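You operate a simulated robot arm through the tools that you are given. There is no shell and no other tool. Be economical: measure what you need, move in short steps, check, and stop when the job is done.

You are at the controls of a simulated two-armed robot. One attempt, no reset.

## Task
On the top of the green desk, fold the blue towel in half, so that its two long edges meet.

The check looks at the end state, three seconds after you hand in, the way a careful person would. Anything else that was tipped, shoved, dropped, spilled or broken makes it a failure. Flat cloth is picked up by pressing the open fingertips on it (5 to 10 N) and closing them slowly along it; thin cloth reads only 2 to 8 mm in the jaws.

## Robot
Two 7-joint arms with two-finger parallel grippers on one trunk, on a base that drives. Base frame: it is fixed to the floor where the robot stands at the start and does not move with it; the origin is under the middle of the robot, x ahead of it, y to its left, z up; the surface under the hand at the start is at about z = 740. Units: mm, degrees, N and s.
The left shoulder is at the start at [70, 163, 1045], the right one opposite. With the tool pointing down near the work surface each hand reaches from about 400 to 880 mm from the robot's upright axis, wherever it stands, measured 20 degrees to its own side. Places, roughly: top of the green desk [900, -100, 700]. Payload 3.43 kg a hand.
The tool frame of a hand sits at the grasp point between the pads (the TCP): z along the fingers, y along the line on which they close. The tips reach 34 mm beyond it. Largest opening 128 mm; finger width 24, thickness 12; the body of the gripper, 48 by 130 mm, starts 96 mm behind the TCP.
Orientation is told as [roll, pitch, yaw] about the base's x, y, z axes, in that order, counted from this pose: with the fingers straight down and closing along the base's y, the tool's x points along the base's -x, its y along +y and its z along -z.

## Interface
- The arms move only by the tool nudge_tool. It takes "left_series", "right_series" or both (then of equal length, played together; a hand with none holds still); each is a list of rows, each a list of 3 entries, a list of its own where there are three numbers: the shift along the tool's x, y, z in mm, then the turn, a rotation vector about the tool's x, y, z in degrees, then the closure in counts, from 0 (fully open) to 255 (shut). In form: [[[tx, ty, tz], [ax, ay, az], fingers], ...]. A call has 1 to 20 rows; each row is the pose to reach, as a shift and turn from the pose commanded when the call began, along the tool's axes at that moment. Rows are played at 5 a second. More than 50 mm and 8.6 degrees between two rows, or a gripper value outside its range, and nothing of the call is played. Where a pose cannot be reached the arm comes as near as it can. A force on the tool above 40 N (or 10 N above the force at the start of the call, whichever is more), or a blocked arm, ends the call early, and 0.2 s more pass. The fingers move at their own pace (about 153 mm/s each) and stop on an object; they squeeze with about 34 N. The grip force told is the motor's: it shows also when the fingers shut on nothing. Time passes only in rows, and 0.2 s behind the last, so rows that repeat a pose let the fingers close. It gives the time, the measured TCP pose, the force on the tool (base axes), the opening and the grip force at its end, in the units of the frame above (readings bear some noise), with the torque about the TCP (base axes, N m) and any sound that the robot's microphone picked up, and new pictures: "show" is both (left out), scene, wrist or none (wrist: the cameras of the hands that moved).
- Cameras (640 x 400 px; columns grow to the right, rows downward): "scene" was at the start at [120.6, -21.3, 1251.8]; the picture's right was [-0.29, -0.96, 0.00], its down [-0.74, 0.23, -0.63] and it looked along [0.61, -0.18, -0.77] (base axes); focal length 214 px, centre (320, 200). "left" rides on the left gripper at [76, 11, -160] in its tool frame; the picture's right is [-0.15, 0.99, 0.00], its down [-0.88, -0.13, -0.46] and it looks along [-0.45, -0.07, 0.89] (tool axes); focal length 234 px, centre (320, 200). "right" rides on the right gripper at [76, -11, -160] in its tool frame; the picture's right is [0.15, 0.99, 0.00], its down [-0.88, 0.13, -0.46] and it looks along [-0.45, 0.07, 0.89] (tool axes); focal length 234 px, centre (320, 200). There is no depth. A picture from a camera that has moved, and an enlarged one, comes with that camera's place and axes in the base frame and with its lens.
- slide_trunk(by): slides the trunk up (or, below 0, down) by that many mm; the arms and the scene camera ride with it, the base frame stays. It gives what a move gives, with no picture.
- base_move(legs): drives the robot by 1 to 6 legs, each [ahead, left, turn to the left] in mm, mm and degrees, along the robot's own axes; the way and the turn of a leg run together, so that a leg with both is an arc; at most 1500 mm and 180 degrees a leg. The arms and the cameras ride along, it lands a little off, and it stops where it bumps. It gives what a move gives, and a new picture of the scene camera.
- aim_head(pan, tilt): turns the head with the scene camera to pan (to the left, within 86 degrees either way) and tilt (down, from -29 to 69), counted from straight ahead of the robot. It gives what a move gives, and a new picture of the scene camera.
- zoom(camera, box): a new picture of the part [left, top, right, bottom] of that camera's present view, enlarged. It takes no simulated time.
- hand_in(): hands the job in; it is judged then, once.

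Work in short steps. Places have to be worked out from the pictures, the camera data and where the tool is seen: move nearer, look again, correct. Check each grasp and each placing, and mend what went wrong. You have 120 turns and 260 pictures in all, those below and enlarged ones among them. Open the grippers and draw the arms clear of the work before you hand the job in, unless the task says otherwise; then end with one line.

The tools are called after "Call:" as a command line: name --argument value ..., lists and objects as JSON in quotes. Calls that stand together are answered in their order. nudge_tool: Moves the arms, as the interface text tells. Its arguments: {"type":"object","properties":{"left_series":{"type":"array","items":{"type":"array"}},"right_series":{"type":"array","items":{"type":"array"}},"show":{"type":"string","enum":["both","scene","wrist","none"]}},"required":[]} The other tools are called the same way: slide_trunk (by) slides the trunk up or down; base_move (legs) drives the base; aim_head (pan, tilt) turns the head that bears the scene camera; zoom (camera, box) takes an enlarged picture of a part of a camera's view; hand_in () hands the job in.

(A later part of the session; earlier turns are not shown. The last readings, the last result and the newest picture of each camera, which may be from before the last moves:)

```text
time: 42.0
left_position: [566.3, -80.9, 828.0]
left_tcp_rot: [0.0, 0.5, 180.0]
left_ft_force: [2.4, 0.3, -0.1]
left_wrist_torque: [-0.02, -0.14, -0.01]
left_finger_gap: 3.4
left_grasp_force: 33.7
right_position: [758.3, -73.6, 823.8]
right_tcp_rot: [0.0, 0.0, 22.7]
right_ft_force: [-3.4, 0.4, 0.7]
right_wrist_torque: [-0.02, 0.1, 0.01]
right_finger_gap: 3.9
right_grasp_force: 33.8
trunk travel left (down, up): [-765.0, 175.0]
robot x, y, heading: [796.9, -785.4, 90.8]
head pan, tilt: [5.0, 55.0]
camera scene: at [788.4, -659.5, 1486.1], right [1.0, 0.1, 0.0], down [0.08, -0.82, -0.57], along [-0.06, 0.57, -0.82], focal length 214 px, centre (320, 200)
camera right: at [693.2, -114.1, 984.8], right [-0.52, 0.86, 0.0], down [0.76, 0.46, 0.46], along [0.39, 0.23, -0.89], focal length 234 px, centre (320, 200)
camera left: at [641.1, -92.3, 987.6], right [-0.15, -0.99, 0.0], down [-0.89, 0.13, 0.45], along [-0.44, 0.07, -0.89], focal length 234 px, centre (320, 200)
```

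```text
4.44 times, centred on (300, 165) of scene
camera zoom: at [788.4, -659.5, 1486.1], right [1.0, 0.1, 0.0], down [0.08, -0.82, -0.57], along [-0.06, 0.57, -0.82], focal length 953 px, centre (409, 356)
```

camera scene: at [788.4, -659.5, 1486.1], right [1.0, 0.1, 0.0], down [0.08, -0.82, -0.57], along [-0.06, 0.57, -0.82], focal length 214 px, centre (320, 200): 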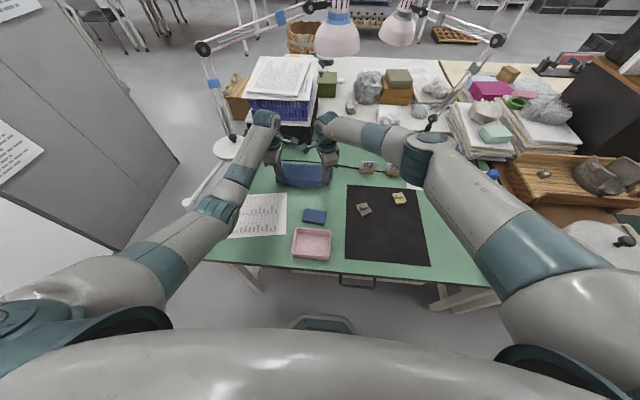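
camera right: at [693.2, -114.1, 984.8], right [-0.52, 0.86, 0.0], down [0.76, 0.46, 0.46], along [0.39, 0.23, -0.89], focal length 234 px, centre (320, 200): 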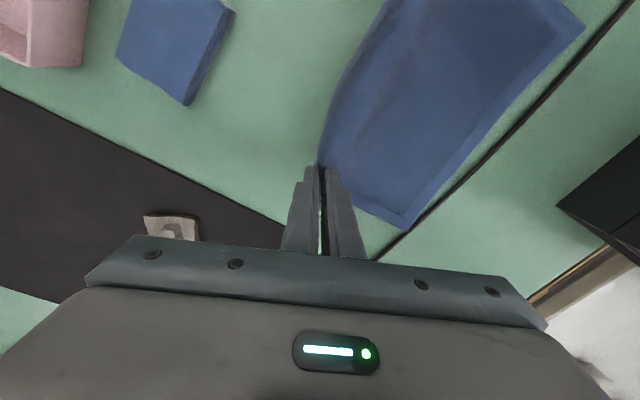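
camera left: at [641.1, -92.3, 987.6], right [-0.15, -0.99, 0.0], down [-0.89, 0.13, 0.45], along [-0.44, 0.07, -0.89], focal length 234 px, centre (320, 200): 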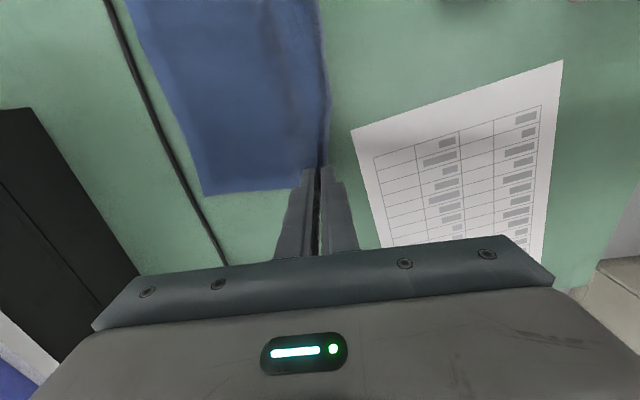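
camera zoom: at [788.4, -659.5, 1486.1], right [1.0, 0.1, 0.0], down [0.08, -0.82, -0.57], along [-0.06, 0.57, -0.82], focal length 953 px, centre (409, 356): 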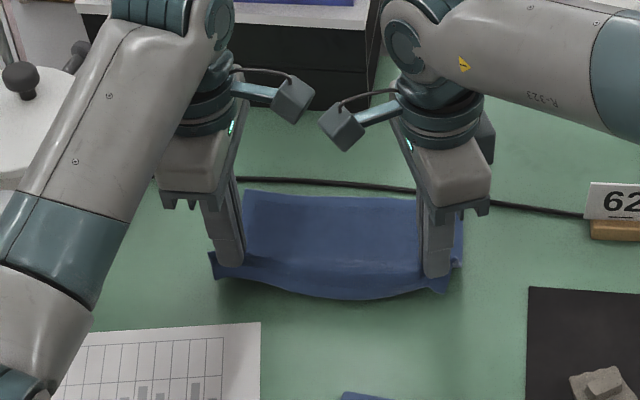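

Both corners are lifted with the near edge raised evenly; the far edge now lies at y≈60 (moved ~17 mm off the cable). To keep within reach I lift a bit more, then drive ahead 45 mm, which carries the edge along the fold.

Call:
nudge_tool --left_series '[[[0, -3, -10], [0, 0, 0], 255], [[0, -6, -20], [0, 0, 0], 255]]' --right_series '[[[-1, 3, -12], [0, 0, 0], 255], [[-2, 6, -24], [0, 0, 0], 255]]' --show "none"

Call:
base_move --legs '[[45, 0, 0]]'

Call:
zoom --camera "scene" --box '[230, 120, 370, 210]'

```text
time: 42.6
left_position: [566.3, -74.9, 845.9]
left_tcp_rot: [0.0, 0.6, 180.0]
left_ft_force: [3.2, 0.0, 0.3]
left_wrist_torque: [0.01, -0.11, -0.01]
left_finger_gap: 3.5
left_grasp_force: 34.3
right_position: [757.6, -67.3, 850.3]
right_tcp_rot: [0.0, 0.0, 22.5]
right_ft_force: [-2.8, 0.9, 0.0]
right_wrist_torque: [0.03, 0.08, 0.01]
right_finger_gap: 3.4
right_grasp_force: 33.8
trunk travel left (down, up): [-765.0, 175.0]
robot x, y, heading: [798.8, -782.2, 90.1]
head pan, tilt: [5.0, 55.0]
```

```text
time: 43.5
left_position: [565.7, -33.9, 849.2]
left_tcp_rot: [0.0, 0.7, -180.0]
left_ft_force: [1.4, 0.0, -0.2]
left_wrist_torque: [0.02, -0.07, -0.01]
left_finger_gap: 3.6
left_grasp_force: 34.3
right_position: [755.9, -26.4, 853.0]
right_tcp_rot: [0.2, 0.1, 22.7]
right_ft_force: [-2.6, -0.8, -0.4]
right_wrist_torque: [0.01, 0.08, 0.0]
right_finger_gap: 3.7
right_grasp_force: 33.9
trunk travel left (down, up): [-765.0, 175.0]
robot x, y, heading: [799.9, -737.2, 90.4]
head pan, tilt: [5.0, 55.0]
camera scene: at [788.0, -619.7, 1486.6], right [1.0, 0.1, 0.0], down [0.08, -0.81, -0.58], along [-0.06, 0.57, -0.82], focal length 214 px, centre (320, 200)
```

scene: 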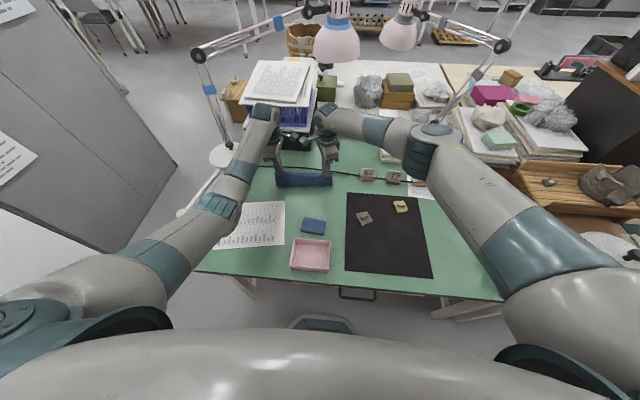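

```text
4.44 times, centred on (300, 165) of scene
camera zoom: at [788.0, -619.7, 1486.6], right [1.0, 0.1, 0.0], down [0.08, -0.81, -0.58], along [-0.06, 0.57, -0.82], focal length 953 px, centre (409, 356)
```

zoom: 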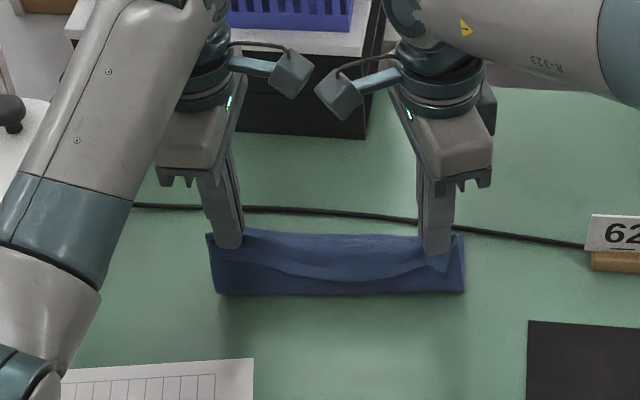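

The towel stands nicely like an upright sheet. I now lay the held edge over to y≈38 along an arc (the free hem flap should reach the far edge at y≈60).

Call:
nudge_tool --left_series '[[[0, -11, 1], [0, 0, 0], 255], [[0, -22, 2], [0, 0, 0], 255], [[0, -33, 8], [0, 0, 0], 255], [[0, -44, 15], [0, 0, 0], 255], [[0, -53, 23], [0, 0, 0], 255], [[0, -61, 32], [0, 0, 0], 255], [[0, -69, 47], [0, 0, 0], 255], [[0, -72, 56], [0, 0, 0], 255]]' --right_series '[[[-3, 6.5, 3], [0, 0, 0], 255], [[-5.4, 13, 6], [0, 0, 0], 255], [[-9.6, 23, 12], [0, 0, 0], 255], [[-13.8, 33, 19], [0, 0, 0], 255], [[-17, 41, 27], [0, 0, 0], 255], [[-20.4, 49, 36], [0, 0, 0], 255], [[-23.4, 56, 51], [0, 0, 0], 255], [[-24.6, 59, 60], [0, 0, 0], 255]]'

Call:
zoom --camera "scene" --box '[230, 110, 370, 200]'

```text
time: 45.3
left_position: [569.6, 40.3, 790.6]
left_tcp_rot: [0.1, 0.7, 179.9]
left_ft_force: [12.5, -2.6, 1.3]
left_wrist_torque: [-0.09, -0.43, -0.07]
left_finger_gap: 3.6
left_grasp_force: 33.7
right_position: [763.5, 8.0, 804.9]
right_tcp_rot: [0.1, 0.1, 22.8]
right_ft_force: [-13.0, 3.5, -0.5]
right_wrist_torque: [0.1, 0.43, -0.08]
right_finger_gap: 3.5
right_grasp_force: 34.0
right hand out of reach, approached as far as the arm can: row 5, 6, 7, 8
trunk travel left (down, up): [-765.0, 175.0]
robot x, y, heading: [800.5, -738.5, 90.8]
head pan, tilt: [5.0, 55.0]
camera scene: at [787.6, -616.3, 1486.2], right [1.0, 0.1, 0.0], down [0.08, -0.82, -0.57], along [-0.06, 0.57, -0.82], focal length 214 px, centre (320, 200)
camera right: at [699.5, -31.9, 965.3], right [-0.52, 0.86, 0.0], down [0.76, 0.46, 0.45], along [0.39, 0.24, -0.89], focal length 234 px, centre (320, 200)
camera left: at [642.6, 28.5, 951.6], right [-0.15, -0.99, 0.0], down [-0.89, 0.13, 0.44], along [-0.44, 0.07, -0.9], focal length 234 px, centre (320, 200)
```

scene: 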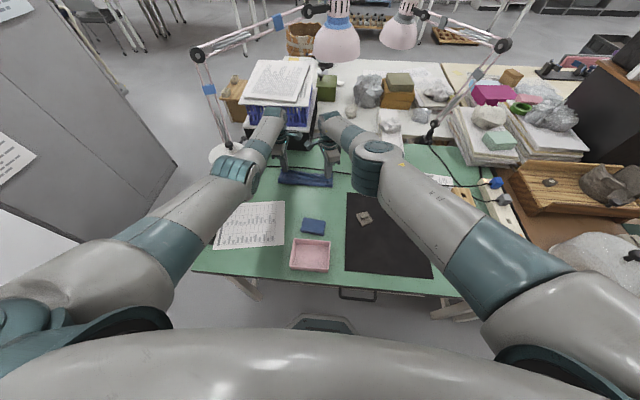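
right: 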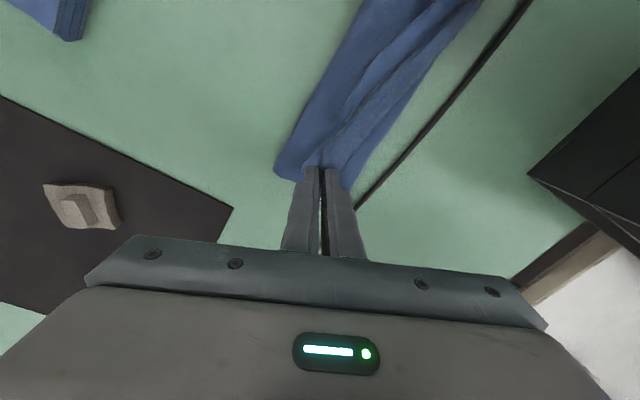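
left: 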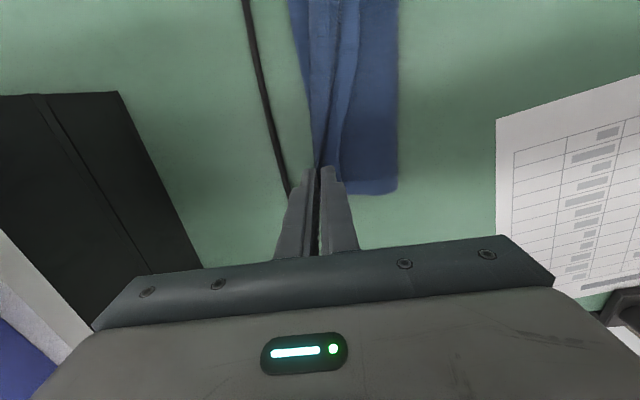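

```text
4.44 times, centred on (300, 155) of scene
camera zoom: at [787.6, -616.3, 1486.2], right [1.0, 0.1, 0.0], down [0.08, -0.82, -0.57], along [-0.06, 0.57, -0.82], focal length 953 px, centre (409, 400)
```

zoom: 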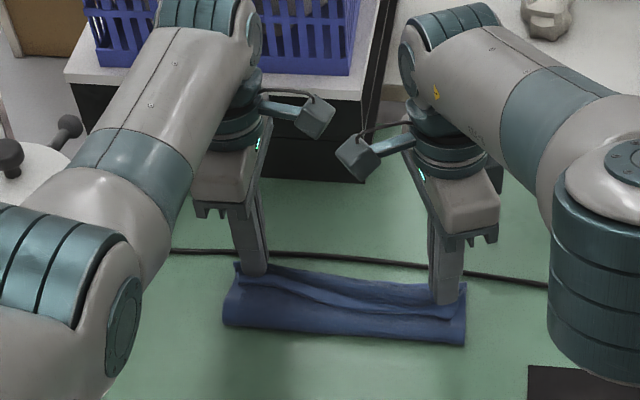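

The right arm ran out of reach at y=8. I bring the left hand back level with it to relieve the tension, then use the base to carry both forward.

Call:
nudge_tool --left_series '[[[0, 8, -5], [0, 0, 0], 255], [[0, 16, -10], [0, 0, 0], 255], [[0, 24, -15], [0, 0, 0], 255], [[0, 30, -15], [0, 0, 0], 255]]' --show "none"

Call:
base_move --legs '[[32, 0, 0]]'

Call:
zoom --camera "scene" --box '[230, 110, 370, 200]'

```text
time: 46.3
left_position: [565.3, 9.1, 805.4]
left_tcp_rot: [0.0, 0.7, -180.0]
left_ft_force: [13.8, 0.5, -0.7]
left_wrist_torque: [-0.05, -0.43, -0.03]
left_finger_gap: 3.7
left_grasp_force: 33.6
right_position: [765.1, 8.0, 804.1]
right_tcp_rot: [0.0, 0.1, 22.7]
right_ft_force: [-14.6, -0.2, 0.9]
right_wrist_torque: [-0.03, 0.56, 0.0]
right_finger_gap: 3.6
right_grasp_force: 34.0
trunk travel left (down, up): [-765.0, 175.0]
robot x, y, heading: [796.4, -735.5, 90.6]
head pan, tilt: [5.0, 55.0]
```

```text
time: 47.2
left_position: [565.1, 38.1, 808.6]
left_tcp_rot: [-0.1, 0.6, -180.0]
left_ft_force: [13.8, 0.0, 0.1]
left_wrist_torque: [0.01, -0.45, -0.03]
left_finger_gap: 3.6
left_grasp_force: 33.9
right_position: [764.7, 37.2, 808.1]
right_tcp_rot: [0.2, -0.1, 22.7]
right_ft_force: [-13.6, -0.4, 0.5]
right_wrist_torque: [0.05, 0.53, 0.0]
right_finger_gap: 3.8
right_grasp_force: 34.1
trunk travel left (down, up): [-765.0, 175.0]
robot x, y, heading: [801.3, -708.8, 90.5]
head pan, tilt: [5.0, 55.0]
camera scene: at [787.7, -589.6, 1486.7], right [1.0, 0.1, 0.0], down [0.08, -0.81, -0.58], along [-0.06, 0.57, -0.82], focal length 214 px, centre (320, 200)
```

scene: 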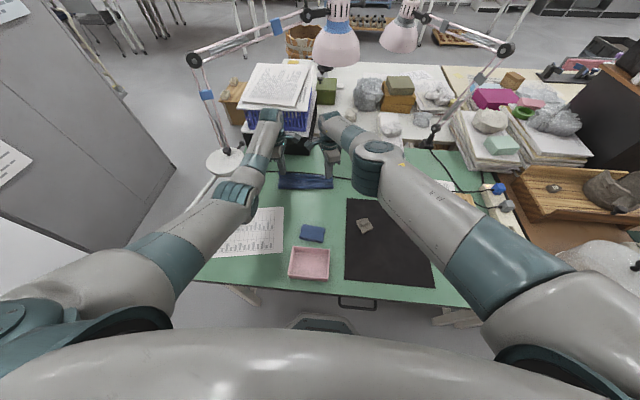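

```text
4.44 times, centred on (300, 155) of scene
camera zoom: at [787.7, -589.6, 1486.7], right [1.0, 0.1, 0.0], down [0.08, -0.81, -0.58], along [-0.06, 0.57, -0.82], focal length 953 px, centre (409, 400)
```

zoom: 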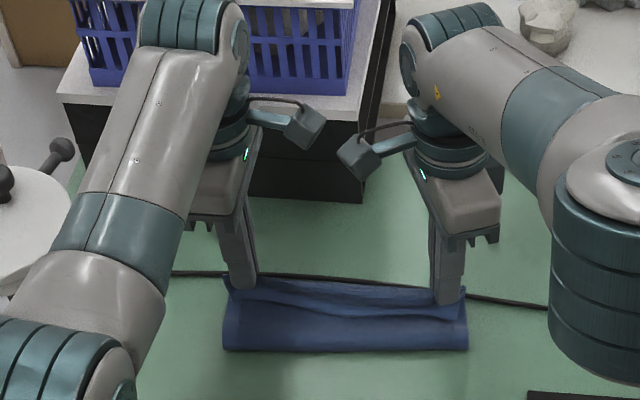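

The edge is at y≈38 on both sides. I relax the side tension by 4 mm each, and lower with the trunk.

Call:
nudge_tool --left_series '[[[2, 0, 0], [0, 0, 0], 255], [[4, 0, 0], [0, 0, 0], 255]]' --right_series '[[[2, 0.8, 0], [0, 0, 0], 255], [[4, 1.6, 0], [0, 0, 0], 255]]' --show "none"

Call:
slide_trunk --by -16

Call:
zoom --camera "left" --box '[160, 0, 480, 200]'

Call:
zoom --camera "right" --box '[160, 0, 480, 200]'

```text
time: 47.8
left_position: [570.4, 40.4, 803.9]
left_tcp_rot: [0.2, 0.6, 180.0]
left_ft_force: [2.2, -0.3, -0.3]
left_wrist_torque: [-0.01, -0.09, -0.02]
left_finger_gap: 3.6
left_grasp_force: 34.2
right_position: [762.2, 38.6, 804.8]
right_tcp_rot: [0.0, 0.0, 22.7]
right_ft_force: [-2.8, -0.7, 0.0]
right_wrist_torque: [0.03, 0.07, 0.0]
right_finger_gap: 3.7
right_grasp_force: 33.8
trunk travel left (down, up): [-765.0, 175.0]
robot x, y, heading: [799.4, -707.6, 90.5]
head pan, tilt: [5.0, 55.0]
```

```text
time: 48.4
left_position: [569.5, 40.1, 789.9]
left_tcp_rot: [0.0, 0.6, 179.9]
left_ft_force: [2.5, 0.9, 0.2]
left_wrist_torque: [-0.01, -0.06, -0.01]
left_finger_gap: 3.5
left_grasp_force: 34.1
right_position: [761.6, 38.4, 789.6]
right_tcp_rot: [0.2, 0.0, 22.7]
right_ft_force: [-2.6, 0.5, 1.9]
right_wrist_torque: [0.04, 0.08, -0.01]
right_finger_gap: 3.6
right_grasp_force: 34.6
trunk travel left (down, up): [-749.0, 191.0]
robot x, y, heading: [796.5, -708.8, 90.4]
head pan, tilt: [5.0, 55.0]
```

```text
2.00 times, centred on (320, 100) of left
camera zoom: at [644.2, 28.7, 949.9], right [-0.15, -0.99, 0.0], down [-0.89, 0.13, 0.45], along [-0.44, 0.07, -0.89], focal length 468 px, centre (320, 400)
```

zoom: 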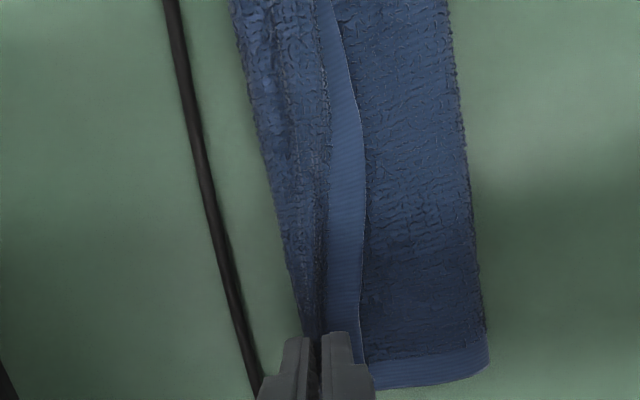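

```text
2.00 times, centred on (320, 100) of right
camera zoom: at [696.2, -2.2, 949.6], right [-0.52, 0.86, 0.0], down [0.76, 0.46, 0.46], along [0.39, 0.24, -0.89], focal length 468 px, centre (320, 400)
```

zoom: 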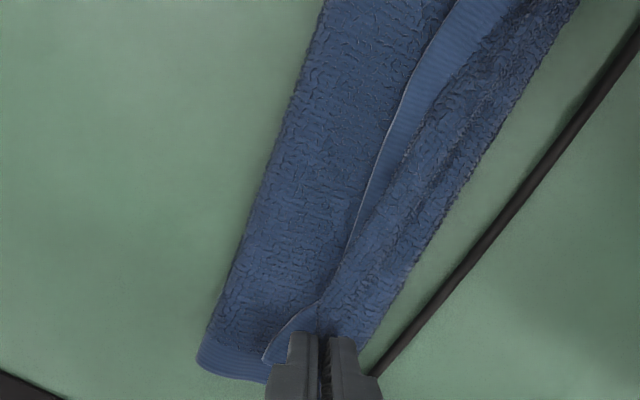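

As feared the ~20 mm hem flap is turned back on top. I release gently, lift away, and see how it settles; then I'll unroll the hem with a fingertip.

Call:
nudge_tool --left_series '[[[0, 0, 0], [0, 0, 0], 240], [[0, 0, 0], [0, 0, 0], 225], [[0, 0, -10], [0, 0, 0], 225], [[0, 0, -30], [0, 0, 0], 225], [[0, 0, -70], [0, 0, 0], 225]]' --right_series '[[[0, 0, 0], [0, 0, 0], 240], [[0, 0, 0], [0, 0, 0], 225], [[0, 0, -10], [0, 0, 0], 225], [[0, 0, -30], [0, 0, 0], 225], [[0, 0, -70], [0, 0, 0], 225]]' --show "wrist"

Call:
zoom --camera "scene" --box '[250, 130, 370, 205]'

```text
time: 49.6
left_position: [567.2, 40.7, 858.2]
left_tcp_rot: [0.1, 0.6, 180.0]
left_ft_force: [-0.7, -0.9, 0.4]
left_wrist_torque: [0.0, -0.03, 0.04]
left_finger_gap: 15.2
left_grasp_force: 0.0
right_position: [759.1, 44.3, 817.6]
right_tcp_rot: [-0.1, 0.1, 22.7]
right_ft_force: [-0.1, -0.5, 0.9]
right_wrist_torque: [0.02, 0.01, -0.02]
right_finger_gap: 15.1
right_grasp_force: 0.0
right hand out of reach, approached as far as the arm can: row 4, 5
trunk travel left (down, up): [-749.0, 191.0]
robot x, y, heading: [797.2, -711.2, 90.4]
head pan, tilt: [5.0, 55.0]
camera right: at [694.2, 4.1, 978.2], right [-0.52, 0.86, 0.0], down [0.76, 0.46, 0.45], along [0.39, 0.23, -0.89], focal length 234 px, centre (320, 200)
camera left: at [642.3, 29.5, 1020.2], right [-0.15, -0.99, 0.0], down [-0.89, 0.13, 0.45], along [-0.44, 0.07, -0.89], focal length 234 px, centre (320, 200)
```

right: 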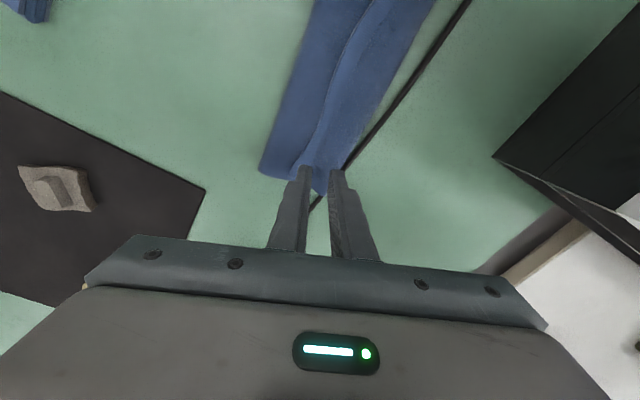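
left: 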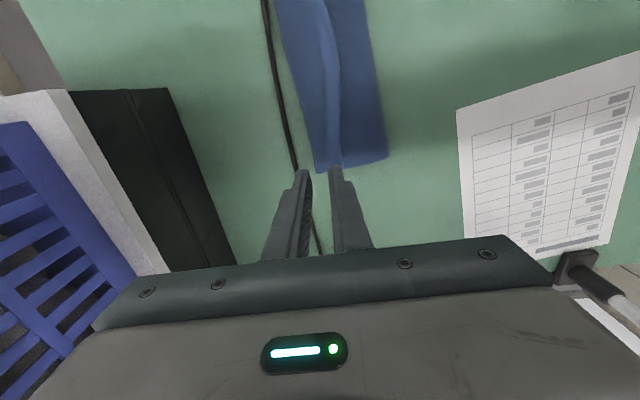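

```text
5.33 times, centred on (310, 168) of scene
camera zoom: at [787.9, -585.9, 1470.1], right [1.0, 0.1, 0.0], down [0.08, -0.82, -0.57], along [-0.06, 0.57, -0.82], focal length 1144 px, centre (373, 373)
```

zoom: 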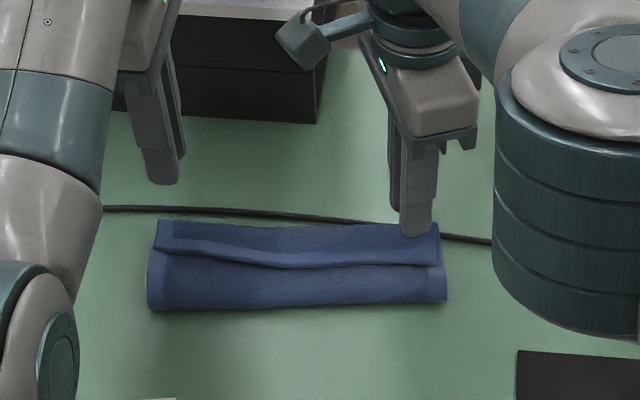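

The towel settled with the top layer's hem still rolled back. I pull the right hand back and up, then look closely with the left wrist camera.

Call:
nudge_tool --left_series '[[[0, 0, 0], [0, 0, 0], 225], [[0, 10, -10], [0, 0, 0], 225], [[0, 20, -20], [0, 0, 0], 225], [[0, 40, -30], [0, 0, 0], 225]]' --right_series '[[[12, -28, 0], [0, 0, 0], 225], [[23, -55, 0], [0, 0, 0], 225], [[23, -75, -40], [0, 0, 0], 225], [[10, -110, -80], [0, 0, 0], 225]]' --show "none"

Call:
zoom --camera "left" --box '[180, 0, 460, 180]'

Call:
zoom --camera "scene" --box '[260, 150, 350, 205]'

```text
refused: row 4 steps farther than a row can; nothing moved
```

```text
2.22 times, centred on (320, 90) of left
camera zoom: at [642.3, 29.5, 1020.2], right [-0.15, -0.99, 0.0], down [-0.89, 0.13, 0.45], along [-0.44, 0.07, -0.89], focal length 520 px, centre (320, 444)
```

zoom: 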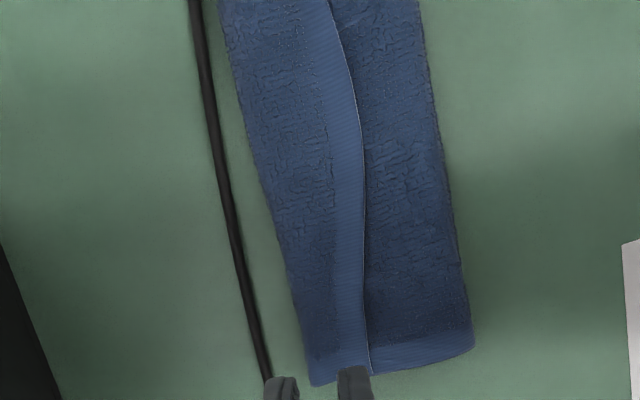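

```text
7.11 times, centred on (305, 178) of scene
camera zoom: at [787.9, -585.9, 1470.1], right [1.0, 0.1, 0.0], down [0.08, -0.82, -0.57], along [-0.06, 0.57, -0.82], focal length 1525 px, centre (427, 360)
```

zoom: 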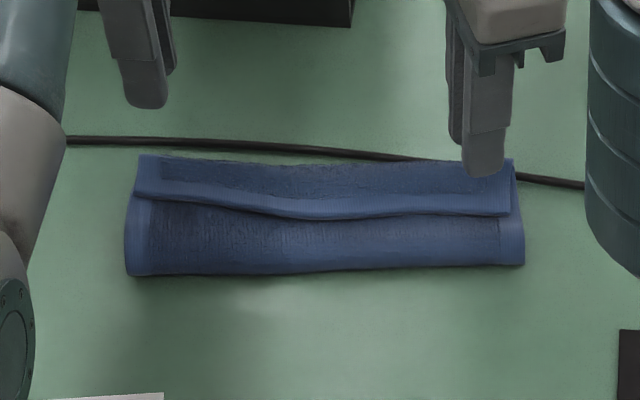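

The flap is ~37 mm wide: hem edge lies at y≈17–22, the hump at y≈53, the lower far edge at ≈55. Its hem edge is raised, so I can catch it with the front finger just ahead of the hem and the rear finger on the flap; I hover there with an 8° tilt (front finger lower).

Call:
nudge_tool --left_series '[[[0, 8, 0], [3, 0, 0], 207], [[0, 15, 20], [6, 0, 0], 207], [[0, 22, 40], [8, 0, 0], 207], [[0, 22, 56], [8, 0, 0], 207]]' --right_series '[[[2, -7, 0], [-3, 0, 0], 207], [[5, -14, 0], [-6, 0, 0], 207], [[7.2, -19.8, 4], [-8, 0, 0], 207], [[7.2, -19.8, 15], [-8, 0, 0], 207]]' --show "none"

Call:
zoom --camera "left" --box '[180, 20, 460, 220]'

Call:
zoom --camera "right" --box '[180, 20, 460, 220]'

Call:
zoom --camera "scene" --box '[260, 145, 350, 205]'

```text
time: 50.2
left_position: [564.2, 30.7, 847.2]
left_tcp_rot: [-6.4, 0.7, -179.2]
left_ft_force: [-1.5, 0.6, 0.7]
left_wrist_torque: [-0.06, -0.17, 0.04]
left_finger_gap: 24.1
left_grasp_force: 0.0
right_position: [742.6, 72.5, 837.6]
right_tcp_rot: [5.6, -1.5, 24.5]
right_ft_force: [0.1, -0.4, 0.2]
right_wrist_torque: [0.09, 0.11, 0.1]
right_finger_gap: 24.1
right_grasp_force: 0.0
right hand out of reach, approached as far as the arm can: row 1, 2, 3
trunk travel left (down, up): [-749.0, 191.0]
robot x, y, heading: [800.0, -708.4, 90.6]
head pan, tilt: [5.0, 55.0]
stopped in row 3 (left hand): the force on the tool passed its limit at 50 N (the readings are from after the stop); the commanded pose is now the measured one
```

```text
2.00 times, centred on (320, 120) of left
camera zoom: at [639.4, 1.7, 1006.0], right [-0.13, -0.98, -0.11], down [-0.89, 0.07, 0.46], along [-0.44, 0.16, -0.88], focal length 468 px, centre (320, 360)
```

zoom: 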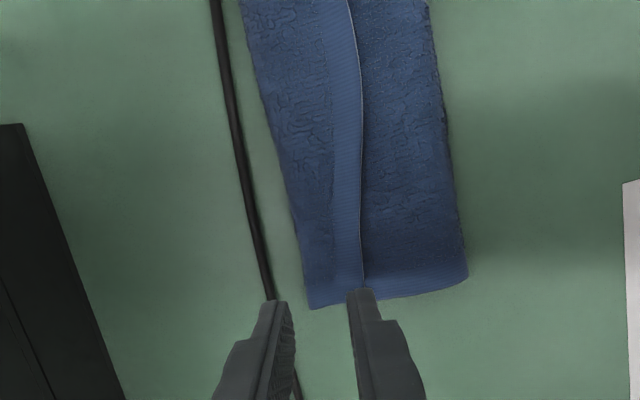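

```text
2.00 times, centred on (320, 120) of right
camera zoom: at [682.3, 12.7, 993.8], right [-0.54, 0.83, 0.09], down [0.75, 0.44, 0.49], along [0.37, 0.34, -0.87], focal length 468 px, centre (320, 360)
```

zoom: 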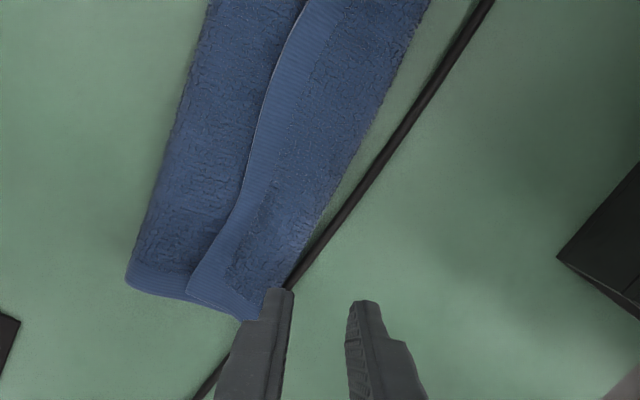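

```text
6.67 times, centred on (305, 175) of scene
camera zoom: at [788.6, -585.0, 1470.1], right [1.0, 0.1, 0.0], down [0.08, -0.82, -0.57], along [-0.06, 0.57, -0.82], focal length 1430 px, centre (420, 367)
```

zoom: 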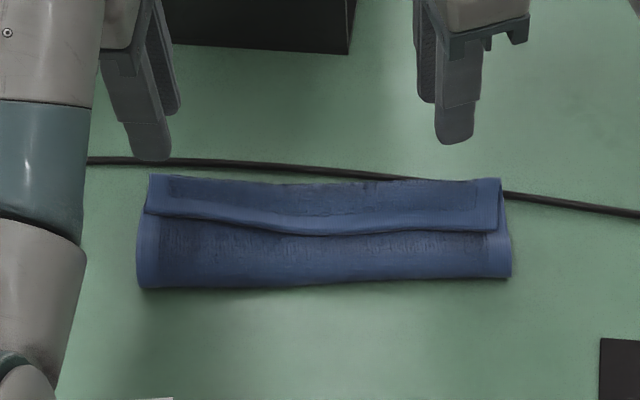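

The two hands' cameras evidently touched when the right hand swung forward toward an out-of-reach pose. Nothing on the desk was touched; I first draw the right hand back toward me and outward.

Call:
nudge_tool --right_series '[[[1, -13, 0], [0, 0, 0], 207], [[3, -26, 0], [0, 0, 0], 207], [[4, -40, 0], [0, 0, 0], 207], [[5, -53, 0], [0, 0, 0], 207]]' --show "scene"

```text
time: 51.2
left_position: [564.4, 29.6, 848.6]
left_tcp_rot: [-6.4, 0.7, -179.3]
left_ft_force: [-0.2, 0.1, 0.6]
left_wrist_torque: [-0.01, -0.02, 0.01]
left_finger_gap: 24.2
left_grasp_force: 0.0
right_position: [761.8, 21.2, 831.3]
right_tcp_rot: [5.6, -1.7, 24.4]
right_ft_force: [-0.8, 0.6, 0.1]
right_wrist_torque: [-0.01, 0.0, 0.03]
right_finger_gap: 24.3
right_grasp_force: 0.1
trunk travel left (down, up): [-749.0, 191.0]
robot x, y, heading: [791.5, -709.8, 90.8]
head pan, tilt: [5.0, 55.0]
camera scene: at [788.3, -585.5, 1470.2], right [1.0, 0.1, 0.0], down [0.08, -0.82, -0.57], along [-0.06, 0.57, -0.82], focal length 214 px, centre (320, 200)
```

scene: 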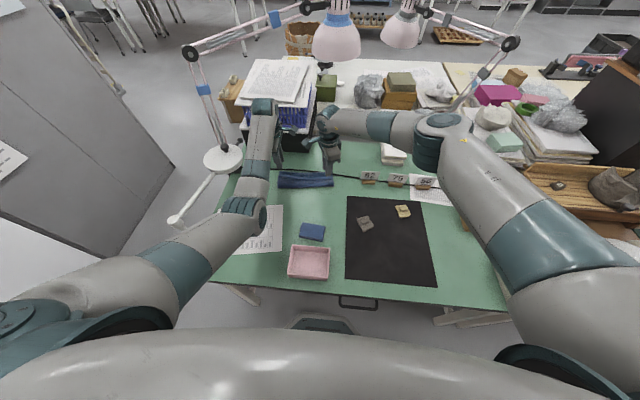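

Right hand is back in a good posture. I lower both to hover just above the flap with the front finger ahead of the hem.

Call:
nudge_tool --left_series '[[[0, 5, 16], [0, 0, 0], 207], [[0, 10, 32], [0, 0, 0], 207], [[1, 15.4, 48], [0, 0, 0], 207]]' --right_series '[[[0, 0, 11], [0, 0, 0], 207], [[0.6, 0.3, 22], [0, 0, 0], 207], [[0.6, 0.3, 32], [0, 0, 0], 207]]' --show "none"

Call:
zoom --camera "left" --box '[220, 60, 420, 200]'

Call:
zoom --camera "right" --box '[220, 60, 420, 200]'

Call:
zoom --camera "scene" --box '[260, 145, 350, 205]'

```text
time: 52.0
left_position: [566.7, 21.3, 796.9]
left_tcp_rot: [-6.4, 0.8, -179.3]
left_ft_force: [-0.8, 0.4, 0.4]
left_wrist_torque: [-0.02, 0.02, -0.04]
left_finger_gap: 24.1
left_grasp_force: 0.2
right_position: [758.9, 24.3, 800.5]
right_tcp_rot: [5.6, -1.6, 24.4]
right_ft_force: [-0.2, -0.2, 0.0]
right_wrist_torque: [0.0, 0.04, -0.05]
right_finger_gap: 24.2
right_grasp_force: 0.0
trunk travel left (down, up): [-749.0, 191.0]
robot x, y, heading: [796.7, -711.2, 90.7]
head pan, tilt: [5.0, 55.0]
```

```text
2.86 times, centred on (320, 130) of left
camera zoom: at [640.9, -7.4, 956.1], right [-0.13, -0.98, -0.11], down [-0.89, 0.07, 0.46], along [-0.44, 0.16, -0.88], focal length 669 px, centre (320, 400)
```

zoom: 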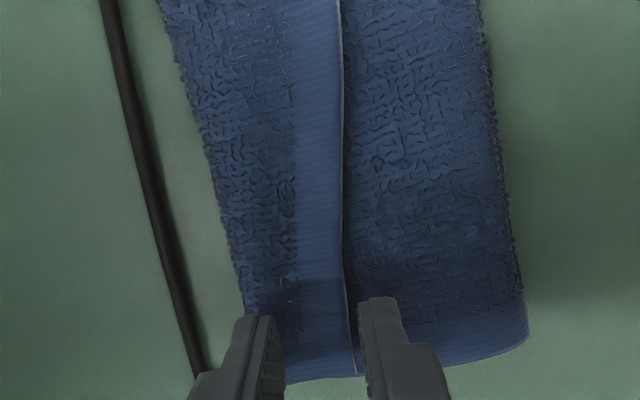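

```text
2.86 times, centred on (320, 130) of right
camera zoom: at [698.0, -34.0, 956.6], right [-0.54, 0.83, 0.09], down [0.75, 0.44, 0.49], along [0.37, 0.34, -0.87], focal length 669 px, centre (320, 400)
```

zoom: 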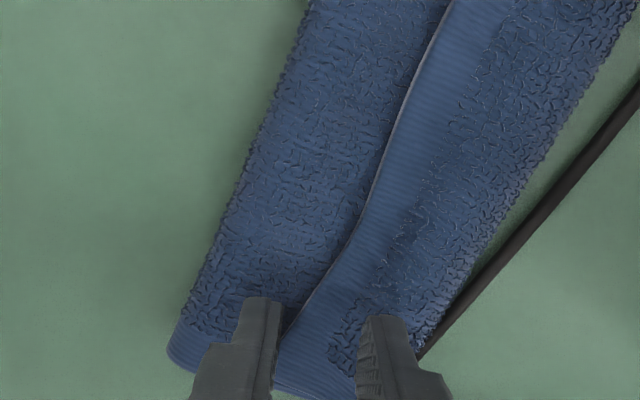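

```text
6.67 times, centred on (305, 175) of scene
camera zoom: at [787.5, -585.1, 1470.2], right [1.0, 0.1, 0.0], down [0.08, -0.82, -0.57], along [-0.06, 0.57, -0.82], focal length 1430 px, centre (420, 367)
```

zoom: 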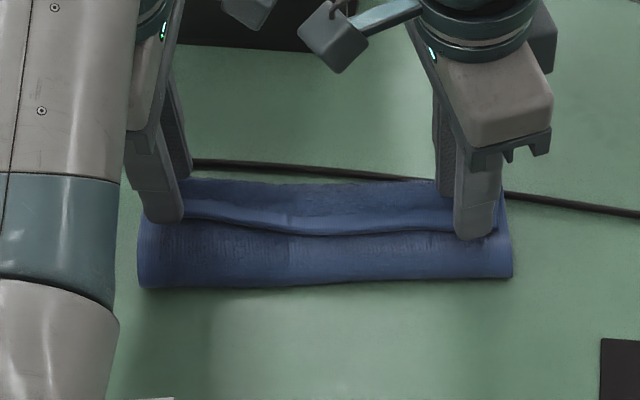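

Both hands straddle the hem edge well. Descend in small steps until the front fingers press on the layer below.

Call:
nudge_tool --left_series '[[[0, 0, 4], [0, 0, 0], 207], [[0, 0, 8], [0, 0, 0], 207]]' --right_series '[[[0, 0, 5], [0, 0, 0], 207], [[0, 0, 11], [0, 0, 0], 207]]' --show "none"

```text
time: 52.6
left_position: [566.5, 21.2, 788.8]
left_tcp_rot: [-6.3, 0.7, -179.3]
left_ft_force: [0.3, 0.2, -0.1]
left_wrist_torque: [0.01, 0.02, 0.01]
left_finger_gap: 24.1
left_grasp_force: 0.1
right_position: [757.5, 26.1, 789.5]
right_tcp_rot: [5.7, -1.6, 24.5]
right_ft_force: [-0.2, -0.2, 0.3]
right_wrist_torque: [0.02, 0.03, -0.02]
right_finger_gap: 24.2
right_grasp_force: 0.0
trunk travel left (down, up): [-749.0, 191.0]
robot x, y, heading: [796.7, -710.9, 90.5]
head pan, tilt: [5.0, 55.0]
```

No contact yet; 4 mm more.

Call:
nudge_tool --left_series '[[[0, 0, 2], [0, 0, 0], 207], [[0, 0, 4], [0, 0, 0], 207]]' --right_series '[[[0, 0, 2], [0, 0, 0], 207], [[0, 0, 4.5], [0, 0, 0], 207]]' --show "none"

Call:
zoom --camera "left" --box '[220, 60, 420, 200]'

Call:
zoom --camera "right" --box '[220, 60, 420, 200]'

```text
time: 53.2
left_position: [566.1, 22.4, 787.0]
left_tcp_rot: [-6.4, 0.8, -179.3]
left_ft_force: [-0.3, -0.9, 0.2]
left_wrist_torque: [0.01, -0.01, 0.0]
left_finger_gap: 23.9
left_grasp_force: 0.0
right_position: [757.8, 25.8, 785.2]
right_tcp_rot: [5.7, -1.6, 24.5]
right_ft_force: [0.4, 0.5, 0.8]
right_wrist_torque: [0.02, 0.02, 0.01]
right_finger_gap: 24.0
right_grasp_force: 0.5
trunk travel left (down, up): [-749.0, 191.0]
robot x, y, heading: [797.0, -710.1, 90.5]
head pan, tilt: [5.0, 55.0]
```

```text
2.86 times, centred on (320, 130) of left
camera zoom: at [641.0, -7.1, 944.6], right [-0.13, -0.98, -0.11], down [-0.89, 0.07, 0.46], along [-0.44, 0.16, -0.88], focal length 669 px, centre (320, 400)
```

zoom: 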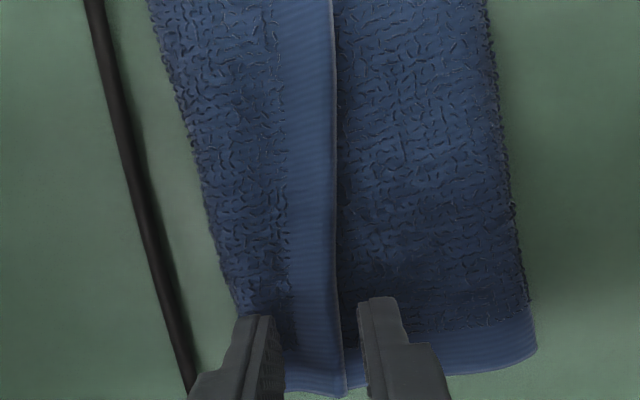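

```text
2.86 times, centred on (320, 130) of right
camera zoom: at [697.2, -32.5, 942.0], right [-0.54, 0.83, 0.09], down [0.75, 0.44, 0.49], along [0.37, 0.34, -0.87], focal length 669 px, centre (320, 400)
```

zoom: 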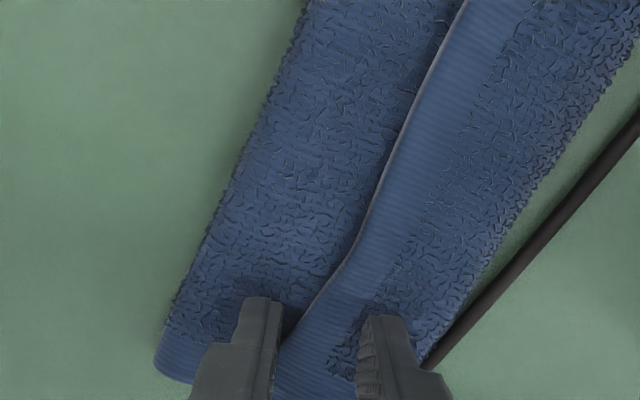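

Almost in contact. I narrow the left gap slightly so its rear finger sits well on the flap, and press down further.

Call:
nudge_tool --left_series '[[[0, 2, 0], [0, 0, 0], 215], [[0, 2, 2], [0, 0, 0], 215], [[0, 2, 4], [0, 0, 0], 215]]' --right_series '[[[0, 0, 0], [0, 0, 0], 209], [[0, 0, 1.5], [0, 0, 0], 211], [[0, 0, 3], [0, 0, 0], 211]]' --show "none"

```text
time: 54.0
left_position: [567.5, 19.4, 784.1]
left_tcp_rot: [-6.4, 0.7, -179.2]
left_ft_force: [-0.7, 1.1, 3.9]
left_wrist_torque: [0.0, 0.0, 0.02]
left_finger_gap: 19.5
left_grasp_force: 0.0
right_position: [758.3, 25.7, 783.6]
right_tcp_rot: [5.7, -1.6, 24.5]
right_ft_force: [0.2, -0.1, 3.5]
right_wrist_torque: [0.02, -0.01, 0.0]
right_finger_gap: 21.8
right_grasp_force: 0.1
trunk travel left (down, up): [-749.0, 191.0]
robot x, y, heading: [802.1, -711.0, 90.5]
head pan, tilt: [5.0, 55.0]
```

Light contact (~4 N) on both. Close slowly so the hem buckles up between the fingers.

Call:
nudge_tool --left_series '[[[0, 0, 0.5], [0, 0, 0], 220], [[0, 0, 0.5], [0, 0, 0], 226], [[0, 0, 0.5], [0, 0, 0], 232], [[0, 0, 0.5], [0, 0, 0], 238], [[0, 0, 0.5], [0, 0, 0], 244], [[0, 0, 0.5], [0, 0, 0], 250], [[0, 0, 0.5], [0, 0, 0], 255], [[0, 0, 0.5], [0, 0, 0], 255]]' --right_series '[[[0, 0, 0.5], [0, 0, 0], 217], [[0, 0, 0.5], [0, 0, 0], 223], [[0, 0, 0.5], [0, 0, 0], 229], [[0, 0, 0.5], [0, 0, 0], 235], [[0, 0, 0.5], [0, 0, 0], 241], [[0, 0, 0.5], [0, 0, 0], 248], [[0, 0, 0.5], [0, 0, 0], 255], [[0, 0, 0.5], [0, 0, 0], 255]]' --show "none"

Call:
zoom --camera "left" --box '[220, 60, 420, 200]'

Call:
zoom --camera "right" --box '[220, 60, 420, 200]'

```text
time: 55.8
left_position: [565.3, 19.7, 781.8]
left_tcp_rot: [-6.5, 0.7, -179.3]
left_ft_force: [1.2, 1.4, 4.7]
left_wrist_torque: [0.01, -0.03, 0.01]
left_finger_gap: 2.9
left_grasp_force: 34.2
right_position: [757.8, 26.6, 782.5]
right_tcp_rot: [5.7, -1.6, 24.5]
right_ft_force: [-1.8, 1.4, 5.6]
right_wrist_torque: [0.04, 0.1, -0.02]
right_finger_gap: 4.0
right_grasp_force: 33.8
trunk travel left (down, up): [-749.0, 191.0]
robot x, y, heading: [797.7, -706.4, 90.6]
head pan, tilt: [5.0, 55.0]
```

```text
2.86 times, centred on (320, 130) of left
camera zoom: at [640.7, -9.9, 940.8], right [-0.13, -0.98, -0.11], down [-0.89, 0.07, 0.46], along [-0.44, 0.16, -0.88], focal length 669 px, centre (320, 400)
```

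zoom: 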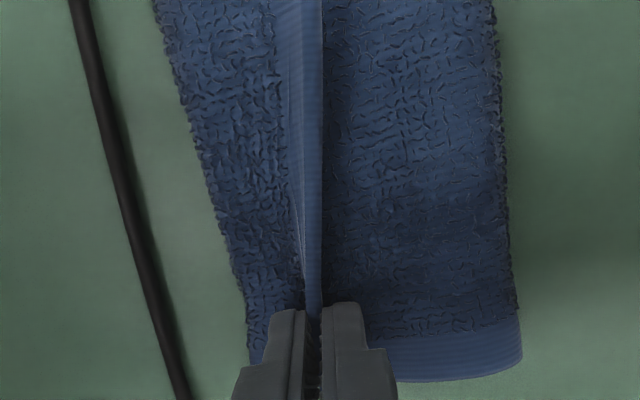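

```text
2.86 times, centred on (320, 130) of right
camera zoom: at [697.2, -32.8, 938.7], right [-0.54, 0.83, 0.09], down [0.75, 0.44, 0.49], along [0.37, 0.34, -0.87], focal length 669 px, centre (320, 400)
```

zoom: 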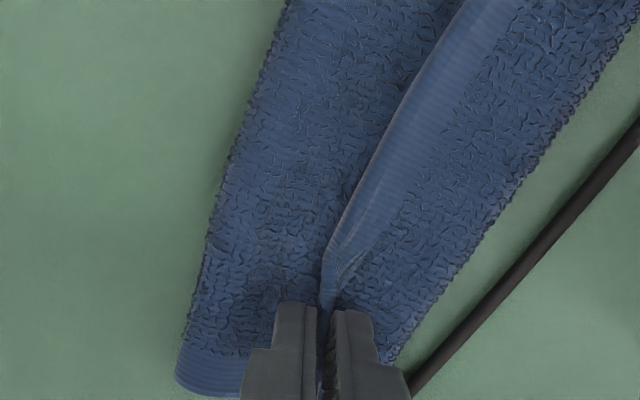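

The left hem stands up single-layer in the jaws; the right holds too. I lift 25 mm straight up and check that only the flap comes along.

Call:
nudge_tool --left_series '[[[0, 0, -8], [0, 0, 0], 255], [[0, 0, -16], [0, 0, 0], 255], [[0, 0, -25], [0, 0, 0], 255]]' --right_series '[[[0, 0, -8], [0, 0, 0], 255], [[0, 0, -16], [0, 0, 0], 255], [[0, 0, -25], [0, 0, 0], 255]]' --show "wrist"

Call:
zoom --camera "scene" --box '[260, 145, 350, 205]'

```text
time: 56.6
left_position: [566.0, 16.2, 805.4]
left_tcp_rot: [-6.3, 0.7, -179.3]
left_ft_force: [2.6, 0.0, 0.3]
left_wrist_torque: [0.01, -0.04, -0.02]
left_finger_gap: 2.9
left_grasp_force: 33.9
right_position: [759.2, 23.4, 807.1]
right_tcp_rot: [5.8, -1.7, 24.5]
right_ft_force: [-1.4, -0.3, 0.0]
right_wrist_torque: [0.01, 0.05, -0.04]
right_finger_gap: 3.8
right_grasp_force: 33.9
trunk travel left (down, up): [-749.0, 191.0]
robot x, y, heading: [795.0, -709.3, 90.7]
head pan, tilt: [5.0, 55.0]
camera right: at [698.9, -35.0, 963.8], right [-0.54, 0.83, 0.09], down [0.75, 0.44, 0.49], along [0.37, 0.34, -0.87], focal length 234 px, centre (320, 200)
camera left: at [640.3, -11.6, 964.5], right [-0.13, -0.98, -0.11], down [-0.89, 0.07, 0.46], along [-0.44, 0.16, -0.88], focal length 234 px, centre (320, 200)
```

right: 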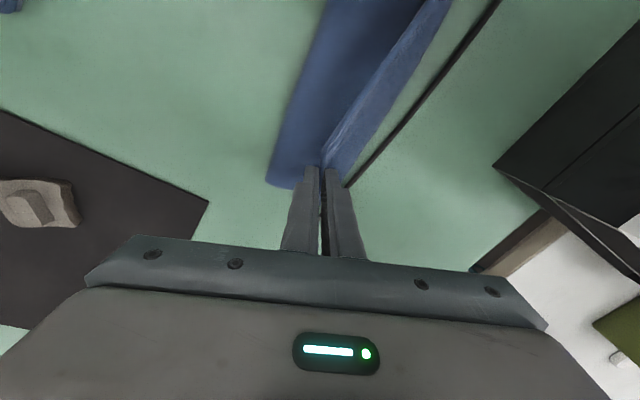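
left: 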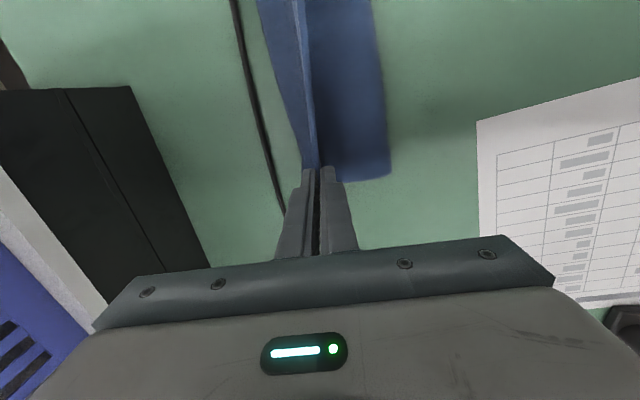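

```text
6.67 times, centred on (305, 175) of scene
camera zoom: at [787.8, -585.4, 1470.1], right [1.0, 0.1, 0.0], down [0.08, -0.82, -0.57], along [-0.06, 0.57, -0.82], focal length 1430 px, centre (420, 367)
```

zoom: 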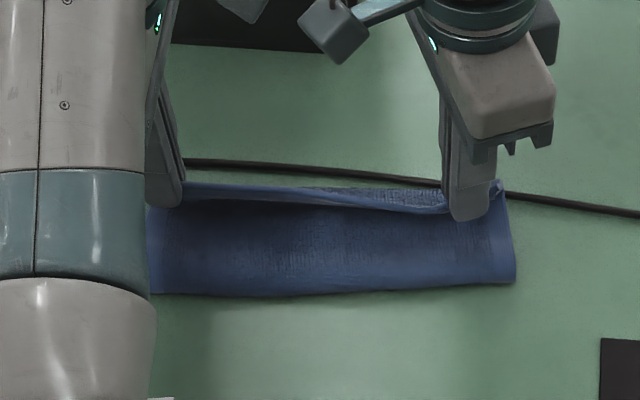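

Only the flap comes up, hem gripped at both ends. I lift it upright and slightly back, so the top layer straightens and the crease rolls toward the middle.

Call:
nudge_tool --left_series '[[[0, -2, -20], [0, 0, 0], 255], [[0, 5.5, -41], [0, 0, 0], 255], [[0, 22, -58], [0, 0, 0], 255], [[0, 38, -64.6], [0, 0, 0], 255], [[0, 49, -66], [0, 0, 0], 255]]' --right_series '[[[0, 2, -20], [0, 0, 0], 255], [[5, -7, -41], [0, 0, 0], 255], [[13, -23.5, -58], [0, 0, 0], 255], [[21, -39, -64.6], [0, 0, 0], 255], [[26, -51, -66], [0, 0, 0], 255]]' --show "wrist"

Call:
zoom --camera "scene" --box '[250, 140, 360, 210]'

```text
time: 57.8
left_position: [565.6, -40.0, 867.2]
left_tcp_rot: [-6.5, 0.7, -179.3]
left_ft_force: [0.0, -1.4, 0.6]
left_wrist_torque: [0.01, 0.01, 0.0]
left_finger_gap: 2.9
left_grasp_force: 34.3
right_position: [757.9, -39.6, 867.9]
right_tcp_rot: [5.7, -1.6, 24.5]
right_ft_force: [0.2, -0.6, 0.0]
right_wrist_torque: [0.01, 0.0, -0.04]
right_finger_gap: 4.3
right_grasp_force: 34.2
trunk travel left (down, up): [-749.0, 191.0]
robot x, y, heading: [794.6, -710.0, 90.3]
head pan, tilt: [5.0, 55.0]
camera right: at [695.7, -98.3, 1023.8], right [-0.54, 0.83, 0.09], down [0.75, 0.44, 0.49], along [0.37, 0.34, -0.87], focal length 234 px, centre (320, 200)
camera left: at [640.2, -68.0, 1024.9], right [-0.13, -0.98, -0.11], down [-0.89, 0.07, 0.46], along [-0.44, 0.16, -0.88], focal length 234 px, centre (320, 200)
```

right: 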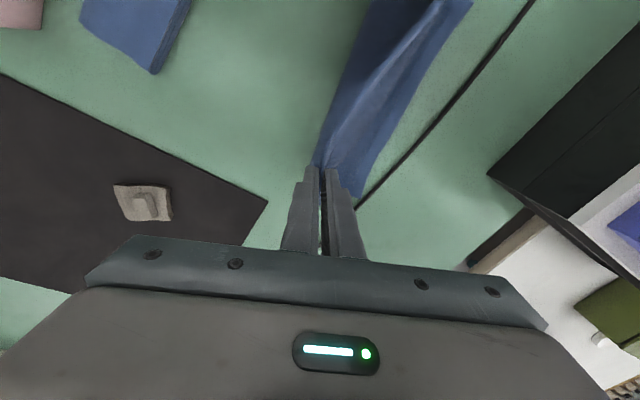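
left: 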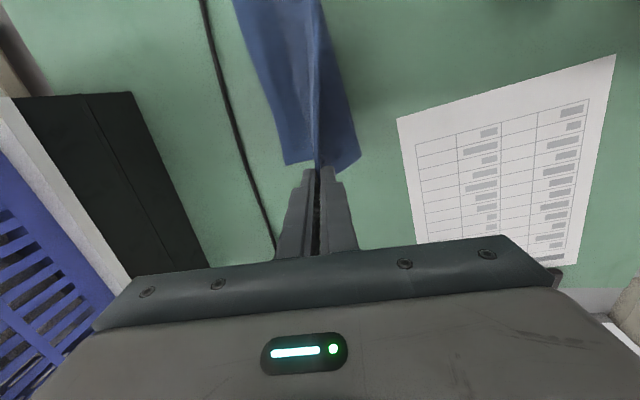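

```text
5.71 times, centred on (305, 175) of scene
camera zoom: at [787.6, -585.7, 1470.2], right [1.0, 0.1, 0.0], down [0.08, -0.82, -0.57], along [-0.06, 0.57, -0.82], focal length 1226 px, centre (406, 343)
```

zoom: 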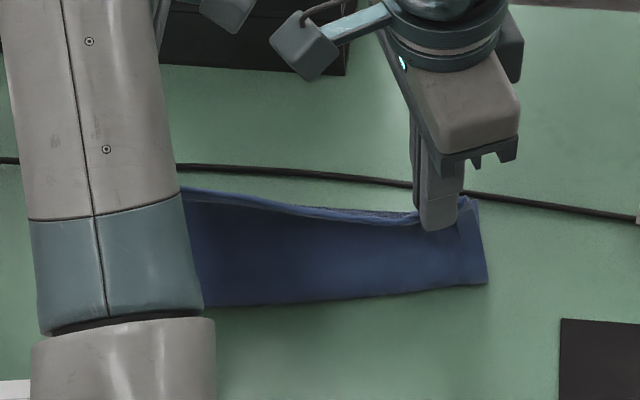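

The hem stands upright, held at both ends, but the lower layer's left end seems to have slid toward me. I zoom to measure the lower layer's far corners.

Call:
zoom --camera "left" --box '[180, 0, 420, 190]'

Call:
zoom --camera "right" --box '[260, 0, 500, 220]'

```text
2.11 times, centred on (300, 95) of left
camera zoom: at [640.2, -68.0, 1024.9], right [-0.13, -0.98, -0.11], down [-0.89, 0.07, 0.46], along [-0.44, 0.16, -0.88], focal length 493 px, centre (362, 421)
```

zoom: 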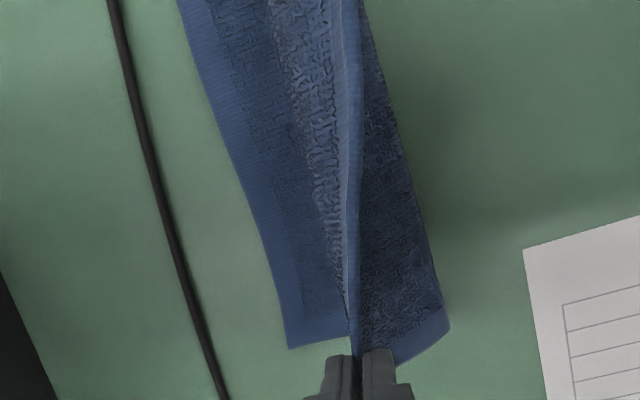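

```text
1.82 times, centred on (380, 110) of right
camera zoom: at [695.7, -98.3, 1023.8], right [-0.54, 0.83, 0.09], down [0.75, 0.44, 0.49], along [0.37, 0.34, -0.87], focal length 426 px, centre (211, 364)
```

zoom: 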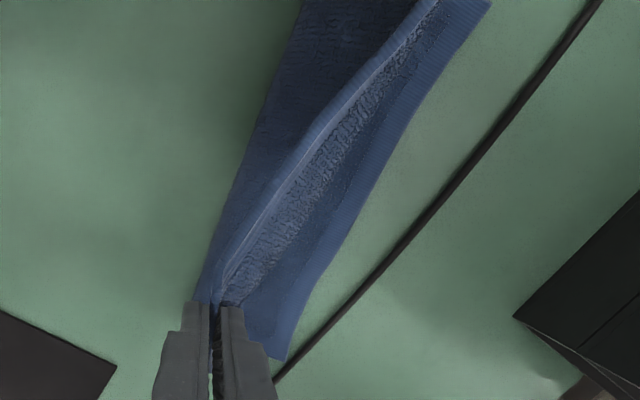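

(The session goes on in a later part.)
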